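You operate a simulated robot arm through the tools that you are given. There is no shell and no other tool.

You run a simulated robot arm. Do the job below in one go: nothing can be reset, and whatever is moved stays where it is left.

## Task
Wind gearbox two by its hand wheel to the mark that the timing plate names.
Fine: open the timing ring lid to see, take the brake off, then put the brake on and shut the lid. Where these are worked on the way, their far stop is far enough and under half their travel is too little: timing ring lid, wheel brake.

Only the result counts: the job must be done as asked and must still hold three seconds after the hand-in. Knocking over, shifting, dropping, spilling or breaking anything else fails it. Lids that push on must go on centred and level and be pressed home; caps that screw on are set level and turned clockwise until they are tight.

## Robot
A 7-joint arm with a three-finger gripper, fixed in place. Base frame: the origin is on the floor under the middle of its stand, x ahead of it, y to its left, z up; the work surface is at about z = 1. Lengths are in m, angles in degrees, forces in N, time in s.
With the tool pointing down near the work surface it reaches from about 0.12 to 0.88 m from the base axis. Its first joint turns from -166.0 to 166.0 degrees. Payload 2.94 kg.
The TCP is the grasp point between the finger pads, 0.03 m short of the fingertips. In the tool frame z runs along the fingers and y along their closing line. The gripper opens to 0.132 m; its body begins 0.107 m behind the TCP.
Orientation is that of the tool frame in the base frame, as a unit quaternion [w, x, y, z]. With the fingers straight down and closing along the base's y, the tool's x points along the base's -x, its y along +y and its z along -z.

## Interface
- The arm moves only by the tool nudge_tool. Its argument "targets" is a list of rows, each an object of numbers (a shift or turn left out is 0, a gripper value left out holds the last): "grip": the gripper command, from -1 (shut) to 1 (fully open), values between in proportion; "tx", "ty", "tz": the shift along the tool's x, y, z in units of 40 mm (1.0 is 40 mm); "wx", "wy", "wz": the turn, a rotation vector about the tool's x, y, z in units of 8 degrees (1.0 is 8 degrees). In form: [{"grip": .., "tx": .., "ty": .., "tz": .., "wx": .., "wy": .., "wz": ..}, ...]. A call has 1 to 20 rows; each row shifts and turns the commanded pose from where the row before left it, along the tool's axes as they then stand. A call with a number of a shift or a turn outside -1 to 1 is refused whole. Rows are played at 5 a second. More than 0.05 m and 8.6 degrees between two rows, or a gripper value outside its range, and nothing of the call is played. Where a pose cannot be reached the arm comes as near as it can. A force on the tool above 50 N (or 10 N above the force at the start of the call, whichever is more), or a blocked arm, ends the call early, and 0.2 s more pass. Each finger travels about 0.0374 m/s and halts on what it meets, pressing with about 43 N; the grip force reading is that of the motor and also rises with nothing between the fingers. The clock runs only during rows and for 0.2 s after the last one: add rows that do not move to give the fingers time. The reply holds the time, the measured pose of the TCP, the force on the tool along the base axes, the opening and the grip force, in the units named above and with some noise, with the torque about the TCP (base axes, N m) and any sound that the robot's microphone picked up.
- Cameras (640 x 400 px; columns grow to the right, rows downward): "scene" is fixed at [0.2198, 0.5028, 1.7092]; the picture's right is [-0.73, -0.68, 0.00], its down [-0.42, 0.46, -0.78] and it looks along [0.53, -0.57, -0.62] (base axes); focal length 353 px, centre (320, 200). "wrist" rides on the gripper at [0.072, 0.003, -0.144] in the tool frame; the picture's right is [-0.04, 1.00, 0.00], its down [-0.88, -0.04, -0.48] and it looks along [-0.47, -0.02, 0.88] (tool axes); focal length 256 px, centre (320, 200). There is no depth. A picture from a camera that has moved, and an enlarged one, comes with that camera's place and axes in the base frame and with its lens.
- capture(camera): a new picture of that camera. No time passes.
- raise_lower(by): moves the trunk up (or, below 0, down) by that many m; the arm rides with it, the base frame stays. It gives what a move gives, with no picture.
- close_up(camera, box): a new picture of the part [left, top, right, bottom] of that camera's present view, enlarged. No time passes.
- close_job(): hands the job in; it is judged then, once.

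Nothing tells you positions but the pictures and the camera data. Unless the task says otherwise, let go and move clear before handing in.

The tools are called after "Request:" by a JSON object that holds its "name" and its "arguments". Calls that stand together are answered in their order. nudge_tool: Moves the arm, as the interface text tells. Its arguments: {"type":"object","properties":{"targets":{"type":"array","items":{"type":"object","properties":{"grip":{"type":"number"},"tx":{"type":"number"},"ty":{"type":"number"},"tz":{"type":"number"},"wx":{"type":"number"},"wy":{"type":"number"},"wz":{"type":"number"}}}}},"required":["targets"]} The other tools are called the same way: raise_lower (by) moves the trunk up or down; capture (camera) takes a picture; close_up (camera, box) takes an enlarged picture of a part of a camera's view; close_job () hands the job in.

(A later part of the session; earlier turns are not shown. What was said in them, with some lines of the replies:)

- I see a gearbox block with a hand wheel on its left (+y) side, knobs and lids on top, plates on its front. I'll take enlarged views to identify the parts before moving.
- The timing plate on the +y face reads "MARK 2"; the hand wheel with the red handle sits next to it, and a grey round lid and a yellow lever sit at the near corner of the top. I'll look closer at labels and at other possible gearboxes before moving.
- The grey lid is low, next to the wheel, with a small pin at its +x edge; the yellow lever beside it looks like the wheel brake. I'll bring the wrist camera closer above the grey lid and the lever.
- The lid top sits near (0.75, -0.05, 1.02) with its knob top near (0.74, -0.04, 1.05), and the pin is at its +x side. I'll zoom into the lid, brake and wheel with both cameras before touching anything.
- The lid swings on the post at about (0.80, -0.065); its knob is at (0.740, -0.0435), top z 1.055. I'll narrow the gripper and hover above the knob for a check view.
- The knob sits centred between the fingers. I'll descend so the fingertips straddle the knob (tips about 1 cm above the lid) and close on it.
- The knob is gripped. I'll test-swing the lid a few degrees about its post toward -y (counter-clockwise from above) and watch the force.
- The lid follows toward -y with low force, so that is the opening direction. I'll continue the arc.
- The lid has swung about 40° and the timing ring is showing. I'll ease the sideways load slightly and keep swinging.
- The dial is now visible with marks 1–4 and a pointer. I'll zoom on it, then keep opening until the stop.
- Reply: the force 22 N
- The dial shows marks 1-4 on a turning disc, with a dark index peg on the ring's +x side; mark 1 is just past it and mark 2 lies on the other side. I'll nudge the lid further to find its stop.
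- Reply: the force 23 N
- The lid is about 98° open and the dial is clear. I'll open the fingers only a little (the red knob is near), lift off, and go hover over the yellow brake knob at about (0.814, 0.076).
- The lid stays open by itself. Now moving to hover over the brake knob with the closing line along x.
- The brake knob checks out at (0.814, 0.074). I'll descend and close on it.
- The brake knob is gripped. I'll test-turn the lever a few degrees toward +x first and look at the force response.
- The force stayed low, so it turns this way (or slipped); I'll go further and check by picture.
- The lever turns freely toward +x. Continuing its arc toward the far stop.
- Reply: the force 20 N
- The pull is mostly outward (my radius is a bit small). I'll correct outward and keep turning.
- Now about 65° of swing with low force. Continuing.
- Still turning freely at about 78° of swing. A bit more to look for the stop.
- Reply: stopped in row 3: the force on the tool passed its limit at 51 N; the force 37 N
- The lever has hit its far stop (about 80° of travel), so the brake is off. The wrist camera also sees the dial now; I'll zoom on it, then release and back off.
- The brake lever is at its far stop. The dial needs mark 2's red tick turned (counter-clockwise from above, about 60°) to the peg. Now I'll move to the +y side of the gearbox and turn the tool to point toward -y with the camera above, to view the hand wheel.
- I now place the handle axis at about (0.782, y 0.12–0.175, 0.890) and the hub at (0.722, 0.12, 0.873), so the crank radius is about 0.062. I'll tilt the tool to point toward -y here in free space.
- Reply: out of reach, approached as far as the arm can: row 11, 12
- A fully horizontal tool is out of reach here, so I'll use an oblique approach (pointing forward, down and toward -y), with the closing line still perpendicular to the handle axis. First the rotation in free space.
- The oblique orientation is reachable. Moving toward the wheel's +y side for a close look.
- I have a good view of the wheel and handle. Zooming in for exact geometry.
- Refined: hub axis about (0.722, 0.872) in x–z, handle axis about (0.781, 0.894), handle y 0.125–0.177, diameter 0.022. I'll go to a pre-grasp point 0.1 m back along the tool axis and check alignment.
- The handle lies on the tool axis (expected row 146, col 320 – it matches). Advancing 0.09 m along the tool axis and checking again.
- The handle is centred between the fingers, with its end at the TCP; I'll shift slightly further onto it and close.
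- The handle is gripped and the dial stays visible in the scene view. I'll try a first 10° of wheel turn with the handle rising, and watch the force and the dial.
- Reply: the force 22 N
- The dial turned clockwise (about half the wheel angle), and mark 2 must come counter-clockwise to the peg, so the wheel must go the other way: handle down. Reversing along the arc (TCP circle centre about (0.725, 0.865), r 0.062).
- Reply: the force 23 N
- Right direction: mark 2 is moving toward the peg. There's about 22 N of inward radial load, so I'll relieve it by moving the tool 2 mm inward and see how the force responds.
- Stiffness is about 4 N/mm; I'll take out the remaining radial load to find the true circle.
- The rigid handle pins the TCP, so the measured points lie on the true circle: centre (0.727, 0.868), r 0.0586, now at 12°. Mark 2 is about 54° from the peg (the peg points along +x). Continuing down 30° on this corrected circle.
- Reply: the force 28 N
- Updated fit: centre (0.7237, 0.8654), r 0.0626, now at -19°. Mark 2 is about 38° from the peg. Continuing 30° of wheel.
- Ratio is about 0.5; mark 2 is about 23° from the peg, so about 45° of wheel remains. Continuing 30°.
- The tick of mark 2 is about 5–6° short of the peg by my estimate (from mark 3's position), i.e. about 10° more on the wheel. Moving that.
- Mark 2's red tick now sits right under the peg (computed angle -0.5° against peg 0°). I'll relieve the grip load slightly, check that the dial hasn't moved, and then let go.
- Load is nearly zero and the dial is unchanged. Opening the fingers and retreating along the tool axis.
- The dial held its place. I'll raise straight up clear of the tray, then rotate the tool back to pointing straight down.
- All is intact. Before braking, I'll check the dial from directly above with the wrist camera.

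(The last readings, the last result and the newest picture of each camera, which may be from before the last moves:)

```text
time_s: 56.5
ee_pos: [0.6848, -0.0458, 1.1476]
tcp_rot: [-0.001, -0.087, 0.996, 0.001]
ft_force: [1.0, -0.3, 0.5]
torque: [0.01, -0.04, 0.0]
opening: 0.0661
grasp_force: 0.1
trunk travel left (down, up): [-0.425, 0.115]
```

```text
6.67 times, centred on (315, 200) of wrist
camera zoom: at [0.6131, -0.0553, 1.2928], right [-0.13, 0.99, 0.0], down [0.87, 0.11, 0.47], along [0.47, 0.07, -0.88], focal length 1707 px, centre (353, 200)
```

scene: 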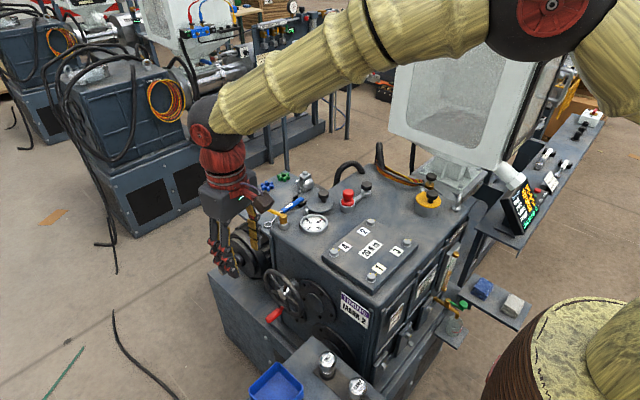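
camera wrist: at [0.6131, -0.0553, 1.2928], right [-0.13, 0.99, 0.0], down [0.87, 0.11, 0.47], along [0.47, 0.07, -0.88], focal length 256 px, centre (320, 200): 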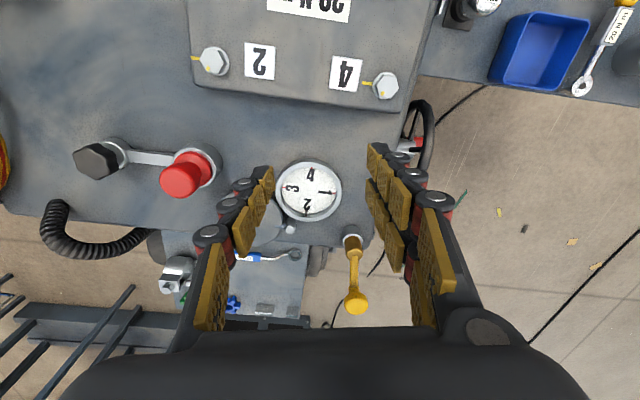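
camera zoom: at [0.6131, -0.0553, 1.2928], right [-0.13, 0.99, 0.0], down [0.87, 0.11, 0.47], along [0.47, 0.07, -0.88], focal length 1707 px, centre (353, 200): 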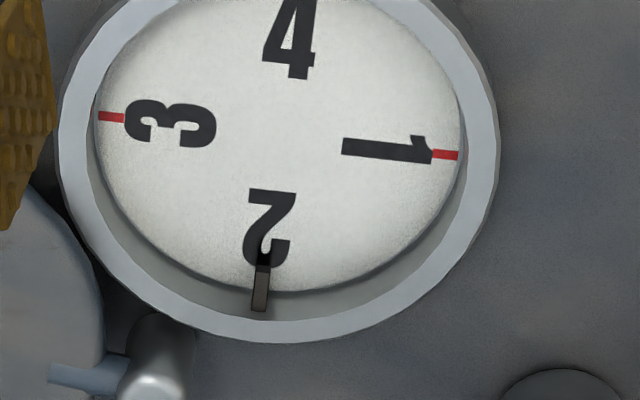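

The overhead view confirms it: the peg lies at 0.0° and mark 2 at about +0.7°. Now I'll go and hover over the brake knob to put the brake on.

Request:
{"name": "nudge_tool", "arguments": {"targets": [{"grip": 0.0, "tx": -0.8175, "ty": 0.1496}, {"tx": -0.8175, "ty": 0.1496}, {"tx": -0.8175, "ty": 0.1496}, {"tx": -0.8175, "ty": 0.1496}, {"tx": -0.8175, "ty": 0.1496}, {"tx": -0.8175, "ty": 0.1496}, {}]}}

Request:
{"name": "capture", "arguments": {"camera": "wrist"}}

```text
time_s: 58.0
ee_pos: [0.8716, 0.0247, 1.1484]
tcp_rot: [-0.001, -0.087, 0.996, 0.003]
ft_force: [-0.1, -1.2, 0.7]
torque: [0.01, 0.0, 0.01]
opening: 0.0664
grasp_force: 0.1
trunk travel left (down, up): [-0.425, 0.115]
```

```text
taken
camera wrist: at [0.8, 0.0156, 1.2927], right [-0.13, 0.99, 0.0], down [0.87, 0.11, 0.47], along [0.47, 0.07, -0.88], focal length 256 px, centre (320, 200)
```

wrist: 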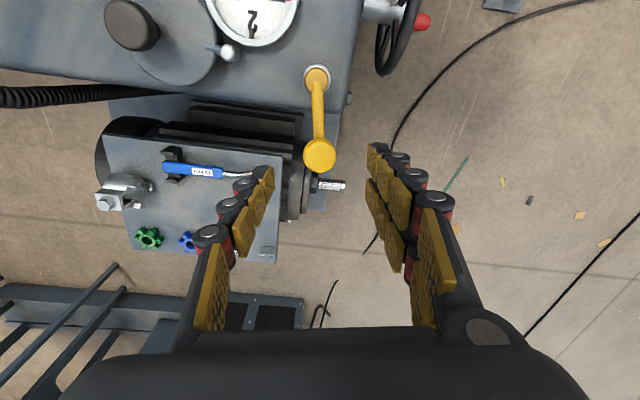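

The brake knob is exactly under the TCP. Descending and gripping.

Request:
{"name": "nudge_tool", "arguments": {"targets": [{"grip": 0.0, "tz": 0.84}, {"tz": 0.84}, {}, {"grip": -0.7}, {"grip": -0.7}, {"grip": -0.7}, {"grip": -0.7}]}}

Request:
{"name": "capture", "arguments": {"camera": "wrist"}}

```text
time_s: 59.6
ee_pos: [0.8708, 0.0247, 1.0811]
tcp_rot: [-0.001, -0.087, 0.996, 0.003]
ft_force: [-1.4, 0.6, 0.5]
torque: [-0.02, 0.04, -0.02]
opening: 0.0285
grasp_force: 28.0
trunk travel left (down, up): [-0.425, 0.115]
```

```text
taken
camera wrist: at [0.8001, 0.0155, 1.2253], right [-0.13, 0.99, 0.0], down [0.87, 0.11, 0.47], along [0.47, 0.07, -0.88], focal length 256 px, centre (320, 200)
```

wrist: 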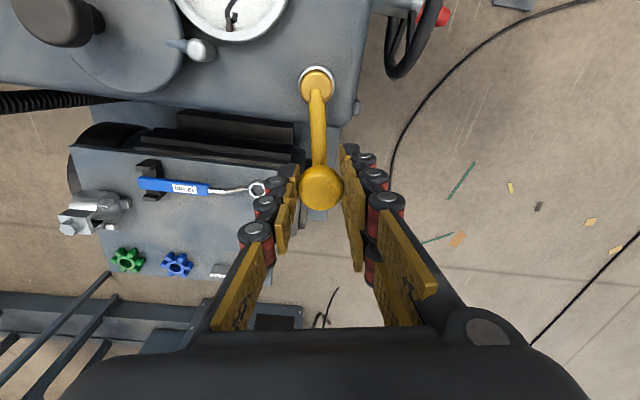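

Gripped. Swinging the lever back counter-clockwise (pivot fit (0.815, 0.0148)).

Request:
{"name": "nudge_tool", "arguments": {"targets": [{"grip": -0.7, "tx": 0.0055, "ty": 0.1265, "wz": -0.625}, {"tx": 0.0055, "ty": 0.1265, "wz": -0.625}, {"tx": 0.0055, "ty": 0.1265, "wz": -0.625}, {"tx": 0.0055, "ty": 0.1265, "wz": -0.625}, {"tx": 0.0055, "ty": 0.1265, "wz": -0.625}, {"tx": 0.0055, "ty": 0.1265, "wz": -0.625}, {"tx": 0.0055, "ty": 0.1265, "wz": -0.625}, {"tx": 0.0055, "ty": 0.1265, "wz": -0.625}, {}]}}

Request:
{"name": "capture", "arguments": {"camera": "wrist"}}

```text
time_s: 61.6
ee_pos: [0.8515, 0.0592, 1.0804]
tcp_rot: [0.0, -0.423, 0.906, 0.002]
ft_force: [2.4, -2.8, -2.4]
torque: [-0.1, 0.04, 0.14]
opening: 0.028
grasp_force: 44.4
trunk travel left (down, up): [-0.425, 0.115]
```

```text
taken
camera wrist: at [0.8033, 0.0056, 1.225], right [-0.74, 0.68, 0.01], down [0.59, 0.65, 0.48], along [0.32, 0.35, -0.88], focal length 256 px, centre (320, 200)
```

wrist: 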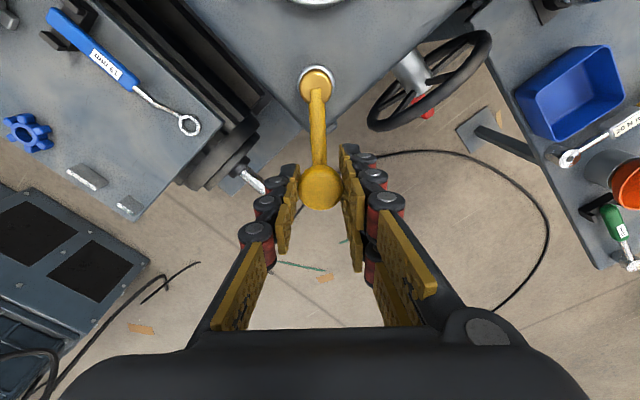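

Low forces and the lever follows. Continuing the second half of its travel.

Request:
{"name": "nudge_tool", "arguments": {"targets": [{"grip": -0.7, "tx": 0.0055, "ty": 0.1265, "wz": -0.625}, {"tx": 0.0055, "ty": 0.1265, "wz": -0.625}, {"tx": 0.0055, "ty": 0.1265, "wz": -0.625}, {"tx": 0.0055, "ty": 0.1265, "wz": -0.625}, {"tx": 0.0055, "ty": 0.1265, "wz": -0.625}, {"tx": 0.0055, "ty": 0.1265, "wz": -0.625}, {"tx": 0.0055, "ty": 0.1265, "wz": -0.625}, {}]}}

Request:
{"name": "capture", "arguments": {"camera": "wrist"}}

```text
time_s: 63.5
ee_pos: [0.8196, 0.0729, 1.0813]
tcp_rot: [0.0, -0.676, 0.737, 0.003]
ft_force: [2.5, -4.4, -7.1]
torque: [-0.15, -0.06, 0.14]
opening: 0.0278
grasp_force: 44.9
trunk travel left (down, up): [-0.425, 0.115]
```

```text
taken
camera wrist: at [0.8105, 0.0004, 1.2248], right [-0.99, 0.13, 0.0], down [0.12, 0.87, 0.48], along [0.06, 0.48, -0.88], focal length 256 px, centre (320, 200)
```

wrist: 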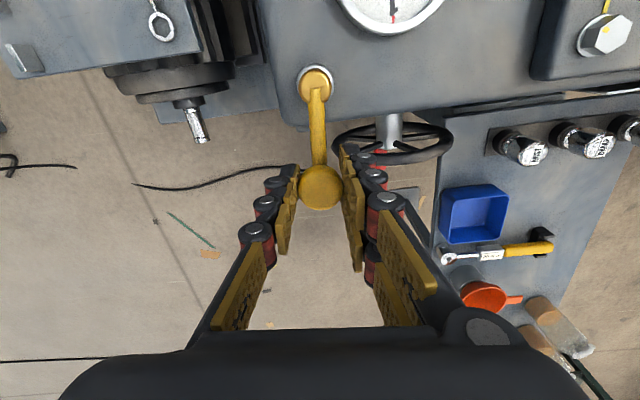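

At about 85.5°; it started at about 90°. A little more to reach its on-stop.

Request:
{"name": "nudge_tool", "arguments": {"targets": [{"grip": -0.7, "tx": 0.0055, "ty": 0.1265, "wz": -0.625}, {"tx": 0.0055, "ty": 0.1, "wz": -0.5}, {}]}}

Request:
{"name": "capture", "arguments": {"camera": "wrist"}}

```text
time_s: 64.2
ee_pos: [0.8133, 0.074, 1.0819]
tcp_rot: [-0.002, 0.732, -0.682, -0.001]
ft_force: [26.6, -1.9, -9.5]
torque: [0.16, -0.61, -0.17]
opening: 0.0278
grasp_force: 45.4
trunk travel left (down, up): [-0.425, 0.115]
```

```text
taken
camera wrist: at [0.8161, 0.0008, 1.2249], right [-1.0, -0.03, 0.0], down [-0.02, 0.88, 0.48], along [-0.01, 0.48, -0.88], focal length 256 px, centre (320, 200)
```

wrist: 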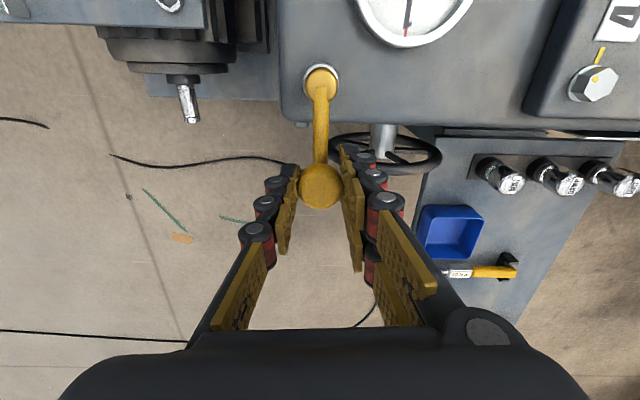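

The lever is against its on-stop (26 N of resistance). I'll ease off, release, and lift clear, then check lever and dial.

Request:
{"name": "nudge_tool", "arguments": {"targets": [{"grip": -0.7, "ty": -0.06}, {"grip": 0.0}, {"grip": 0.0}, {"grip": 0.0}, {"grip": 0.0}, {"tz": -0.8}, {"tz": -0.8}, {}]}}

Request:
{"name": "close_up", "arguments": {"camera": "scene", "box": [220, 140, 360, 260]}}

Request:
{"name": "close_up", "arguments": {"camera": "scene", "box": [300, 212, 330, 236]}}

Request:
{"name": "capture", "arguments": {"camera": "wrist"}}

```text
time_s: 66.0
ee_pos: [0.812, 0.0742, 1.1458]
tcp_rot: [0.0, 0.732, -0.681, -0.003]
ft_force: [0.1, -0.9, 0.5]
torque: [-0.03, 0.04, -0.01]
opening: 0.0662
grasp_force: 0.0
trunk travel left (down, up): [-0.425, 0.115]
```

```text
3.33 times, centred on (290, 200) of scene
camera zoom: at [0.2198, 0.5028, 1.7092], right [-0.73, -0.68, 0.0], down [-0.42, 0.46, -0.78], along [0.53, -0.57, -0.62], focal length 1176 px, centre (420, 200)
```

zoom: 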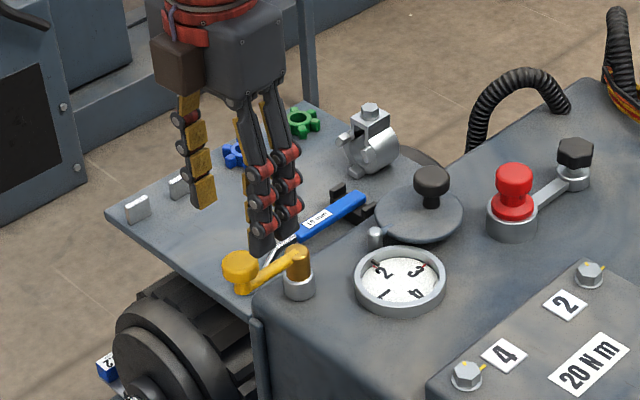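

```text
16.00 times, centred on (315, 224) of scene
camera zoom: at [0.2198, 0.5028, 1.7092], right [-0.73, -0.68, 0.0], down [-0.42, 0.46, -0.78], along [0.53, -0.57, -0.62], focal length 5646 px, centre (400, -184)
```

zoom: 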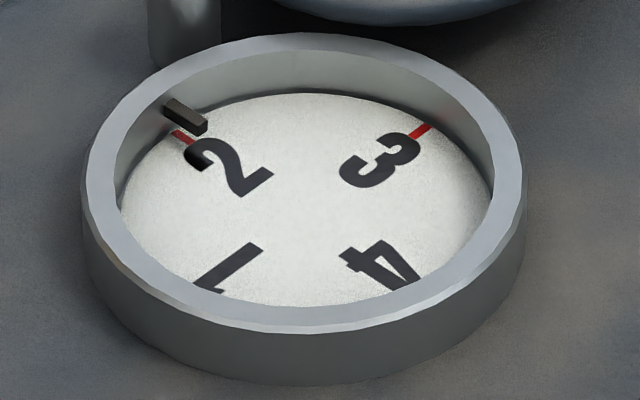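

```text
taken
camera wrist: at [0.8141, 0.0011, 1.2891], right [-1.0, -0.03, 0.0], down [-0.02, 0.88, 0.48], along [-0.01, 0.48, -0.88], focal length 256 px, centre (320, 200)
```

wrist: 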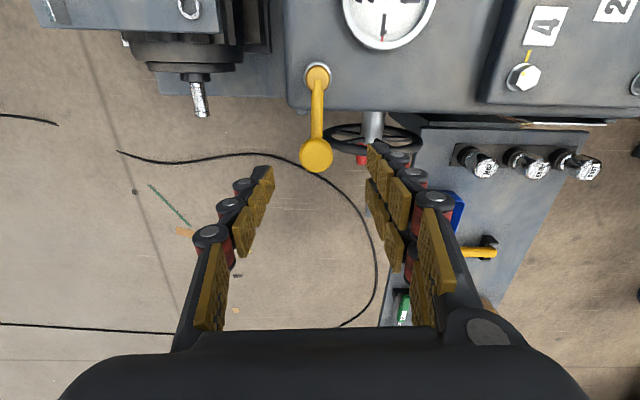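

The brake is on and the dial still shows mark 2 at the peg. Now back to the lid knob at about (0.792, -0.136), with the fingers only slightly open because of the red knob.

Request:
{"name": "nudge_tool", "arguments": {"targets": [{"grip": -0.2, "tx": 0.867, "ty": 0.1445, "tz": -0.017}, {"tx": 0.867, "ty": 0.1445, "tz": -0.017}, {"tx": 0.867, "ty": 0.1445, "tz": -0.017}, {"tx": 0.867, "ty": 0.1445, "tz": -0.017}, {"tx": 0.867, "ty": 0.1445, "tz": -0.017}, {"tx": 0.867, "ty": 0.1445, "tz": -0.017}, {"wz": -0.69}, {"wz": -0.69}, {}]}}

Request:
{"name": "capture", "arguments": {"camera": "wrist"}}

```text
time_s: 68.0
ee_pos: [0.7921, -0.1383, 1.1495]
tcp_rot: [0.0, 0.794, -0.608, -0.002]
ft_force: [0.4, 0.4, -0.5]
torque: [0.03, 0.01, -0.02]
opening: 0.0529
grasp_force: 0.0
trunk travel left (down, up): [-0.425, 0.115]
```

```text
taken
camera wrist: at [0.808, -0.2082, 1.2929], right [-0.98, -0.22, 0.0], down [-0.19, 0.86, 0.48], along [-0.11, 0.47, -0.88], focal length 256 px, centre (320, 200)
```

wrist: 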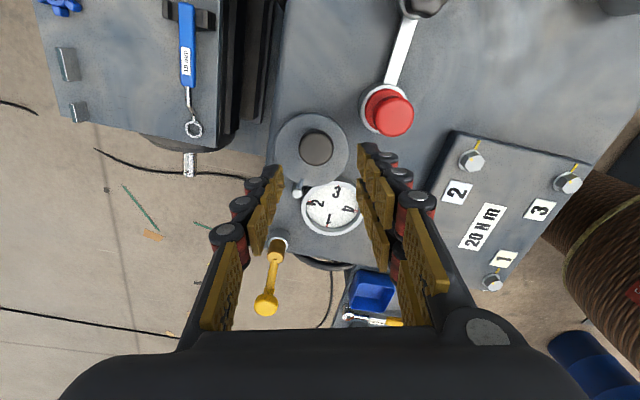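

The knob is about 3 mm to the tool's -y; correcting, descending and gripping.

Request:
{"name": "nudge_tool", "arguments": {"targets": [{"grip": -0.2, "ty": -0.07, "tz": 0.742}, {"tz": 0.742}, {"tz": 0.742}, {}, {"grip": -0.7}, {"grip": -0.7}, {"grip": -0.7}]}}

Request:
{"name": "capture", "arguments": {"camera": "wrist"}}

Request:
{"name": "close_up", "arguments": {"camera": "scene", "box": [260, 160, 380, 260]}}

```text
time_s: 69.7
ee_pos: [0.7942, -0.1378, 1.059]
tcp_rot: [0.0, 0.793, -0.609, -0.003]
ft_force: [-0.1, 0.5, -1.2]
torque: [-0.01, -0.01, -0.02]
opening: 0.0322
grasp_force: 28.7
trunk travel left (down, up): [-0.425, 0.115]
```

```text
taken
camera wrist: at [0.8105, -0.2075, 1.2032], right [-0.98, -0.22, 0.0], down [-0.19, 0.86, 0.48], along [-0.11, 0.47, -0.88], focal length 256 px, centre (320, 200)
```

wrist: 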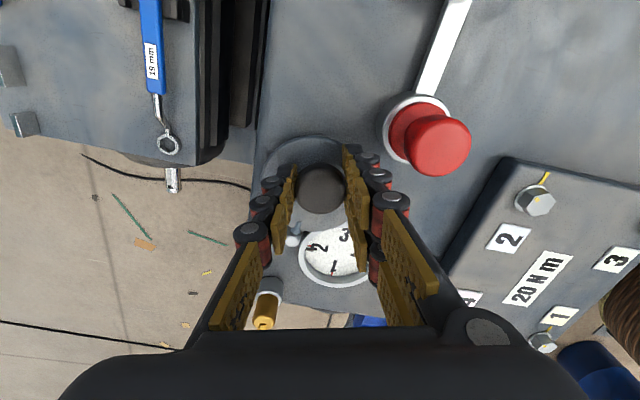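

```text
4.00 times, centred on (320, 210) of scene
camera zoom: at [0.2198, 0.5028, 1.7092], right [-0.73, -0.68, 0.0], down [-0.42, 0.46, -0.78], along [0.53, -0.57, -0.62], focal length 1411 px, centre (320, 160)
```

zoom: 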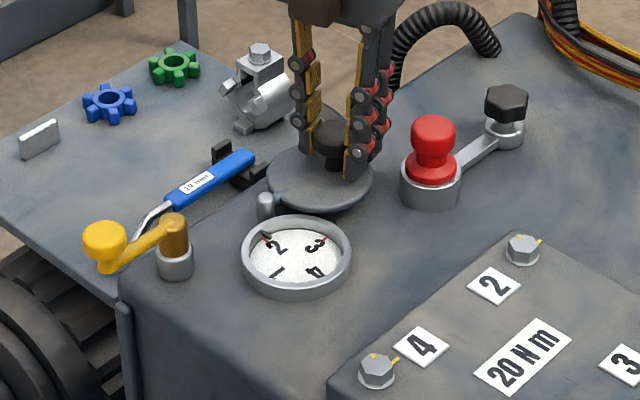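

Gripped. Swinging the lid shut clockwise about its post (fit centre (0.805, -0.067), r 0.071).

Request:
{"name": "nudge_tool", "arguments": {"targets": [{"grip": -0.7, "tx": -0.0687, "ty": 0.1395, "wz": 0.625}, {"tx": -0.0687, "ty": 0.1395, "wz": 0.625}, {"tx": -0.0687, "ty": 0.1395, "wz": 0.625}, {"tx": -0.0687, "ty": 0.1395, "wz": 0.625}, {"tx": -0.0687, "ty": 0.1395, "wz": 0.625}, {"tx": -0.0687, "ty": 0.1395, "wz": 0.625}, {}]}}

Request:
{"name": "close_up", "arguments": {"camera": "scene", "box": [260, 160, 380, 260]}}

```text
time_s: 71.2
ee_pos: [0.7611, -0.1228, 1.0583]
tcp_rot: [0.0, -0.609, 0.794, 0.003]
ft_force: [0.7, -3.3, -8.8]
torque: [0.06, -0.05, -0.17]
opening: 0.0316
grasp_force: 44.7
trunk travel left (down, up): [-0.425, 0.115]
```

```text
4.00 times, centred on (320, 210) of scene
camera zoom: at [0.2198, 0.5028, 1.7092], right [-0.73, -0.68, 0.0], down [-0.42, 0.46, -0.78], along [0.53, -0.57, -0.62], focal length 1411 px, centre (320, 160)
```

zoom: 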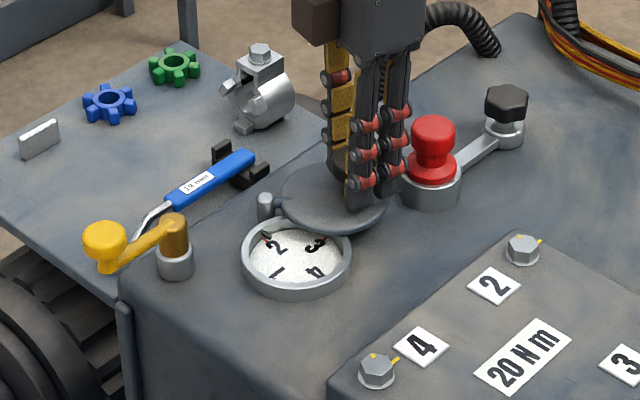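

Tracking well with low forces. Continuing.

Request:
{"name": "nudge_tool", "arguments": {"targets": [{"grip": -0.7, "tx": -0.0687, "ty": 0.1395, "wz": 0.625}, {"tx": -0.0687, "ty": 0.1395, "wz": 0.625}, {"tx": -0.0687, "ty": 0.1395, "wz": 0.625}, {"tx": -0.0687, "ty": 0.1395, "wz": 0.625}, {"tx": -0.0687, "ty": 0.1395, "wz": 0.625}, {"tx": -0.0687, "ty": 0.1395, "wz": 0.625}, {"tx": -0.0687, "ty": 0.1395, "wz": 0.625}, {"tx": -0.0687, "ty": 0.1395, "wz": 0.625}, {}]}}

Request:
{"name": "close_up", "arguments": {"camera": "scene", "box": [260, 160, 380, 260]}}

```text
time_s: 73.2
ee_pos: [0.7361, -0.0814, 1.0602]
tcp_rot: [-0.001, -0.302, 0.953, 0.003]
ft_force: [5.4, -2.6, -13.9]
torque: [0.03, -0.27, -0.27]
opening: 0.0317
grasp_force: 44.6
trunk travel left (down, up): [-0.425, 0.115]
```

```text
4.00 times, centred on (320, 210) of scene
camera zoom: at [0.2198, 0.5028, 1.7092], right [-0.73, -0.68, 0.0], down [-0.42, 0.46, -0.78], along [0.53, -0.57, -0.62], focal length 1411 px, centre (320, 160)
```

zoom: 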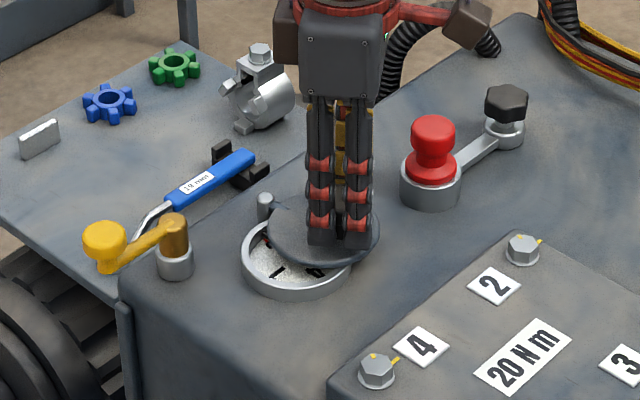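

About 30° left. Continuing to close.

Request:
{"name": "nudge_tool", "arguments": {"targets": [{"grip": -0.7, "tx": -0.0687, "ty": 0.1395, "wz": 0.625}, {"tx": -0.0687, "ty": 0.1395, "wz": 0.625}, {"tx": -0.0687, "ty": 0.1395, "wz": 0.625}, {"tx": -0.0687, "ty": 0.1395, "wz": 0.625}, {"tx": -0.0687, "ty": 0.1395, "wz": 0.625}, {}]}}

Request:
{"name": "close_up", "arguments": {"camera": "scene", "box": [260, 160, 380, 260]}}

```text
time_s: 74.7
ee_pos: [0.7368, -0.0512, 1.0589]
tcp_rot: [0.0, -0.087, 0.996, 0.003]
ft_force: [8.3, -7.3, -13.9]
torque: [-0.09, -0.13, -0.34]
opening: 0.0317
grasp_force: 44.8
trunk travel left (down, up): [-0.425, 0.115]
```

```text
4.00 times, centred on (320, 210) of scene
camera zoom: at [0.2198, 0.5028, 1.7092], right [-0.73, -0.68, 0.0], down [-0.42, 0.46, -0.78], along [0.53, -0.57, -0.62], focal length 1411 px, centre (320, 160)
```

zoom: 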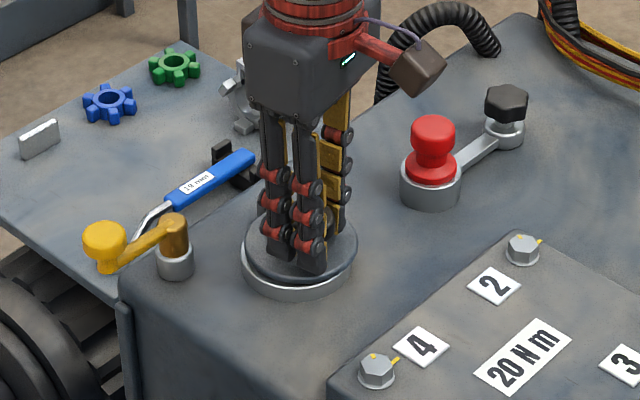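

Almost shut; a few more degrees to its closed stop.

Request:
{"name": "nudge_tool", "arguments": {"targets": [{"grip": -0.7, "tx": -0.06, "ty": 0.1395, "wz": 0.625}, {"tx": -0.04, "ty": 0.1, "wz": 0.4}, {}]}}

Request:
{"name": "close_up", "arguments": {"camera": "scene", "box": [260, 160, 380, 260]}}

```text
time_s: 75.5
ee_pos: [0.7407, -0.0442, 1.0589]
tcp_rot: [-0.002, -0.015, 1.0, 0.003]
ft_force: [12.1, -38.1, -13.7]
torque: [-0.55, -0.02, -0.21]
opening: 0.0312
grasp_force: 45.2
trunk travel left (down, up): [-0.425, 0.115]
```

```text
4.00 times, centred on (320, 210) of scene
camera zoom: at [0.2198, 0.5028, 1.7092], right [-0.73, -0.68, 0.0], down [-0.42, 0.46, -0.78], along [0.53, -0.57, -0.62], focal length 1411 px, centre (320, 160)
```

zoom: 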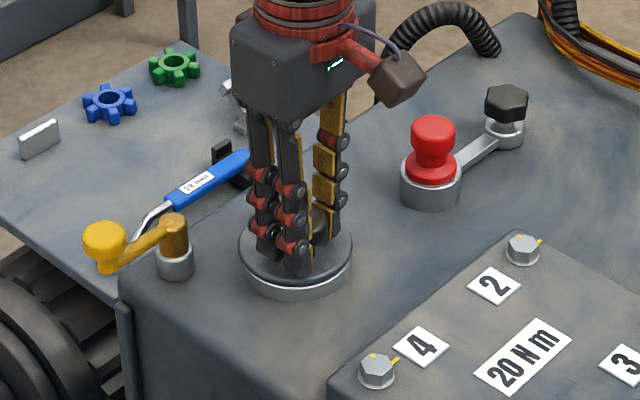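

The lid is hard against its closed stop. Easing the load, then releasing and lifting off.

Request:
{"name": "nudge_tool", "arguments": {"targets": [{"grip": -0.7, "tx": -0.04, "ty": -0.09}, {}, {"grip": 0.1}, {"grip": 0.1}, {"grip": 0.1}, {"grip": 0.1}, {"grip": 0.1}, {"tz": -0.7}, {"tz": -0.8}, {"tz": -0.8}, {"tz": -0.8}]}}

Request:
{"name": "close_up", "arguments": {"camera": "scene", "box": [260, 160, 380, 260]}}

Request:
{"name": "close_up", "arguments": {"camera": "scene", "box": [290, 200, 340, 240]}}

Request:
{"name": "capture", "arguments": {"camera": "wrist"}}

```text
time_s: 77.8
ee_pos: [0.739, -0.0444, 1.1867]
tcp_rot: [-0.002, -0.016, 1.0, 0.003]
ft_force: [-0.6, -0.1, -0.2]
torque: [-0.01, -0.01, 0.0]
opening: 0.0728
grasp_force: 0.0
trunk travel left (down, up): [-0.425, 0.115]
```

```text
4.00 times, centred on (320, 210) of scene
camera zoom: at [0.2198, 0.5028, 1.7092], right [-0.73, -0.68, 0.0], down [-0.42, 0.46, -0.78], along [0.53, -0.57, -0.62], focal length 1411 px, centre (320, 160)
```

zoom: 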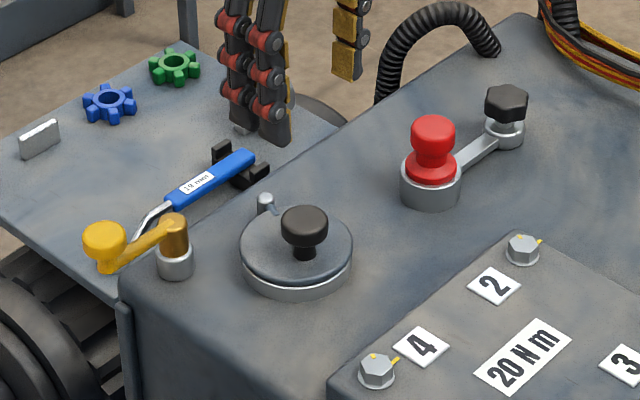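

```text
10.00 times, centred on (315, 220) of scene
camera zoom: at [0.2198, 0.5028, 1.7092], right [-0.73, -0.68, 0.0], down [-0.42, 0.46, -0.78], along [0.53, -0.57, -0.62], focal length 3528 px, centre (370, 0)
```

zoom: 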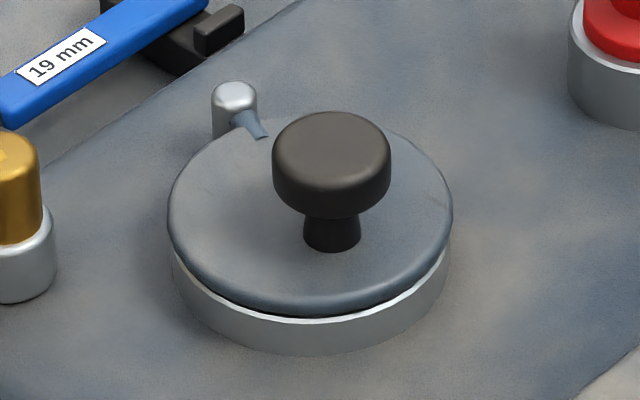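

```text
taken
camera wrist: at [0.667, -0.0429, 1.3307], right [0.01, 1.0, 0.0], down [0.88, -0.01, 0.47], along [0.47, 0.0, -0.88], focal length 256 px, centre (320, 200)
```

wrist: 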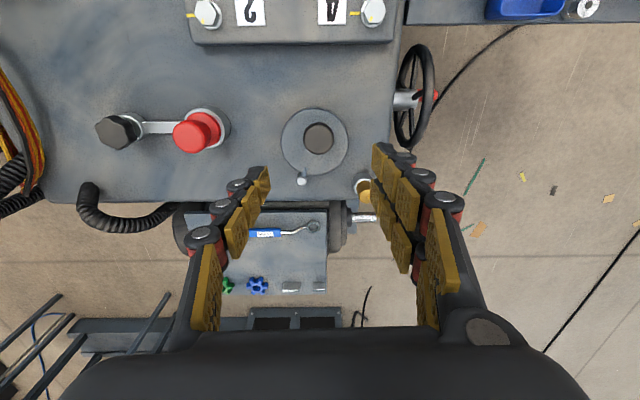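

The lid looks exactly as it did closed at the start. I'll move clear and compare the brake lever with its first picture before handing in.

Request:
{"name": "nudge_tool", "arguments": {"targets": [{"grip": 0.1, "tx": 0.7, "tz": -0.7}, {"tx": 0.7, "tz": -0.7}, {"tx": 0.7, "tz": -0.7}, {"tx": 0.7, "tz": -0.7}, {"tx": 0.5, "tz": -0.7}, {}]}}

Request:
{"name": "close_up", "arguments": {"camera": "scene", "box": [240, 190, 320, 240]}}

Request:
{"name": "capture", "arguments": {"camera": "scene"}}

Request:
{"name": "capture", "arguments": {"camera": "wrist"}}

```text
time_s: 79.2
ee_pos: [0.608, -0.0481, 1.3229]
tcp_rot: [-0.001, -0.015, 1.0, 0.002]
ft_force: [0.9, 0.8, -0.2]
torque: [-0.02, 0.0, -0.02]
opening: 0.0726
grasp_force: 0.0
trunk travel left (down, up): [-0.425, 0.115]
```

```text
8.00 times, centred on (280, 215) of scene
camera zoom: at [0.2198, 0.5028, 1.7092], right [-0.73, -0.68, 0.0], down [-0.42, 0.46, -0.78], along [0.53, -0.57, -0.62], focal length 2823 px, centre (640, 80)
```

zoom: 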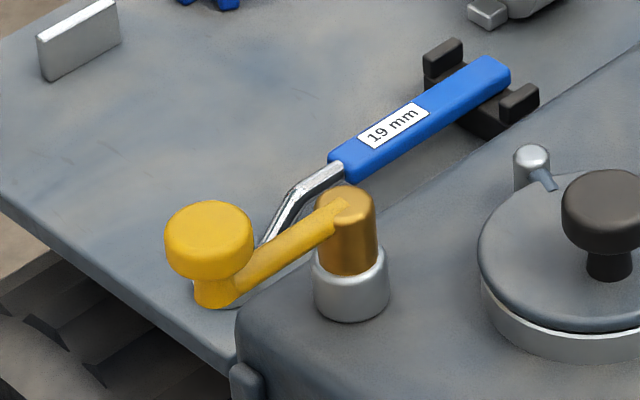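

```text
taken
```

scene: 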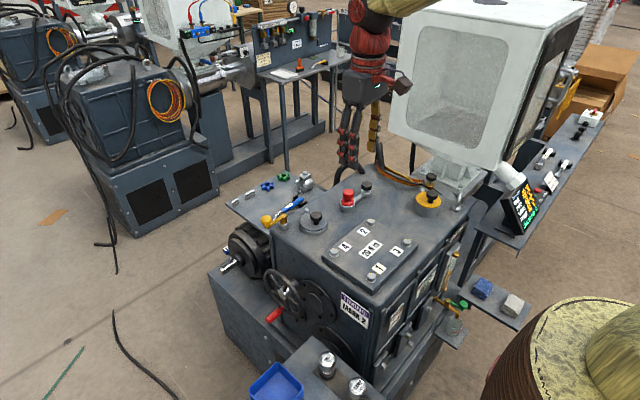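

```text
taken
camera wrist: at [0.5365, -0.0467, 1.4686], right [0.01, 1.0, 0.0], down [0.88, -0.01, 0.47], along [0.47, 0.0, -0.88], focal length 256 px, centre (320, 200)
```

wrist: 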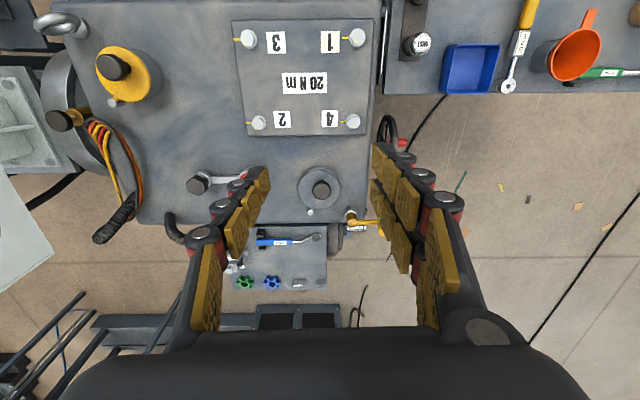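

The brake lever and lid look the same as in the first pictures (brake on, lid shut). The wheel was left with mark 2 at the peg, nothing else has moved, and the arm is clear. Handing in.

Request:
{"name": "close_job", "arguments": {}}

```text
The job is handed in.
```

I wound gearbox two to mark 2, the mark its timing plate names, and handed the job in. No verdict came back, so I don't know how it was judged.

- **Dial:** seen from directly above, mark 2 sat within about 1° of the index peg. It hadn't moved when I let go of the hand wheel, nor after I put the brake back on.
- **Brake:** I turned it to its far stop to free the wheel, then back to its on-stop. In the last picture it looks the same as at the start.
- **Timing ring lid:** I swung it about 98° open without going on to find its far stop. It is shut against its closed stop and looks as it did at the start.

The last pictures show nothing else moved, and the arm was clear of the machine before hand-in.
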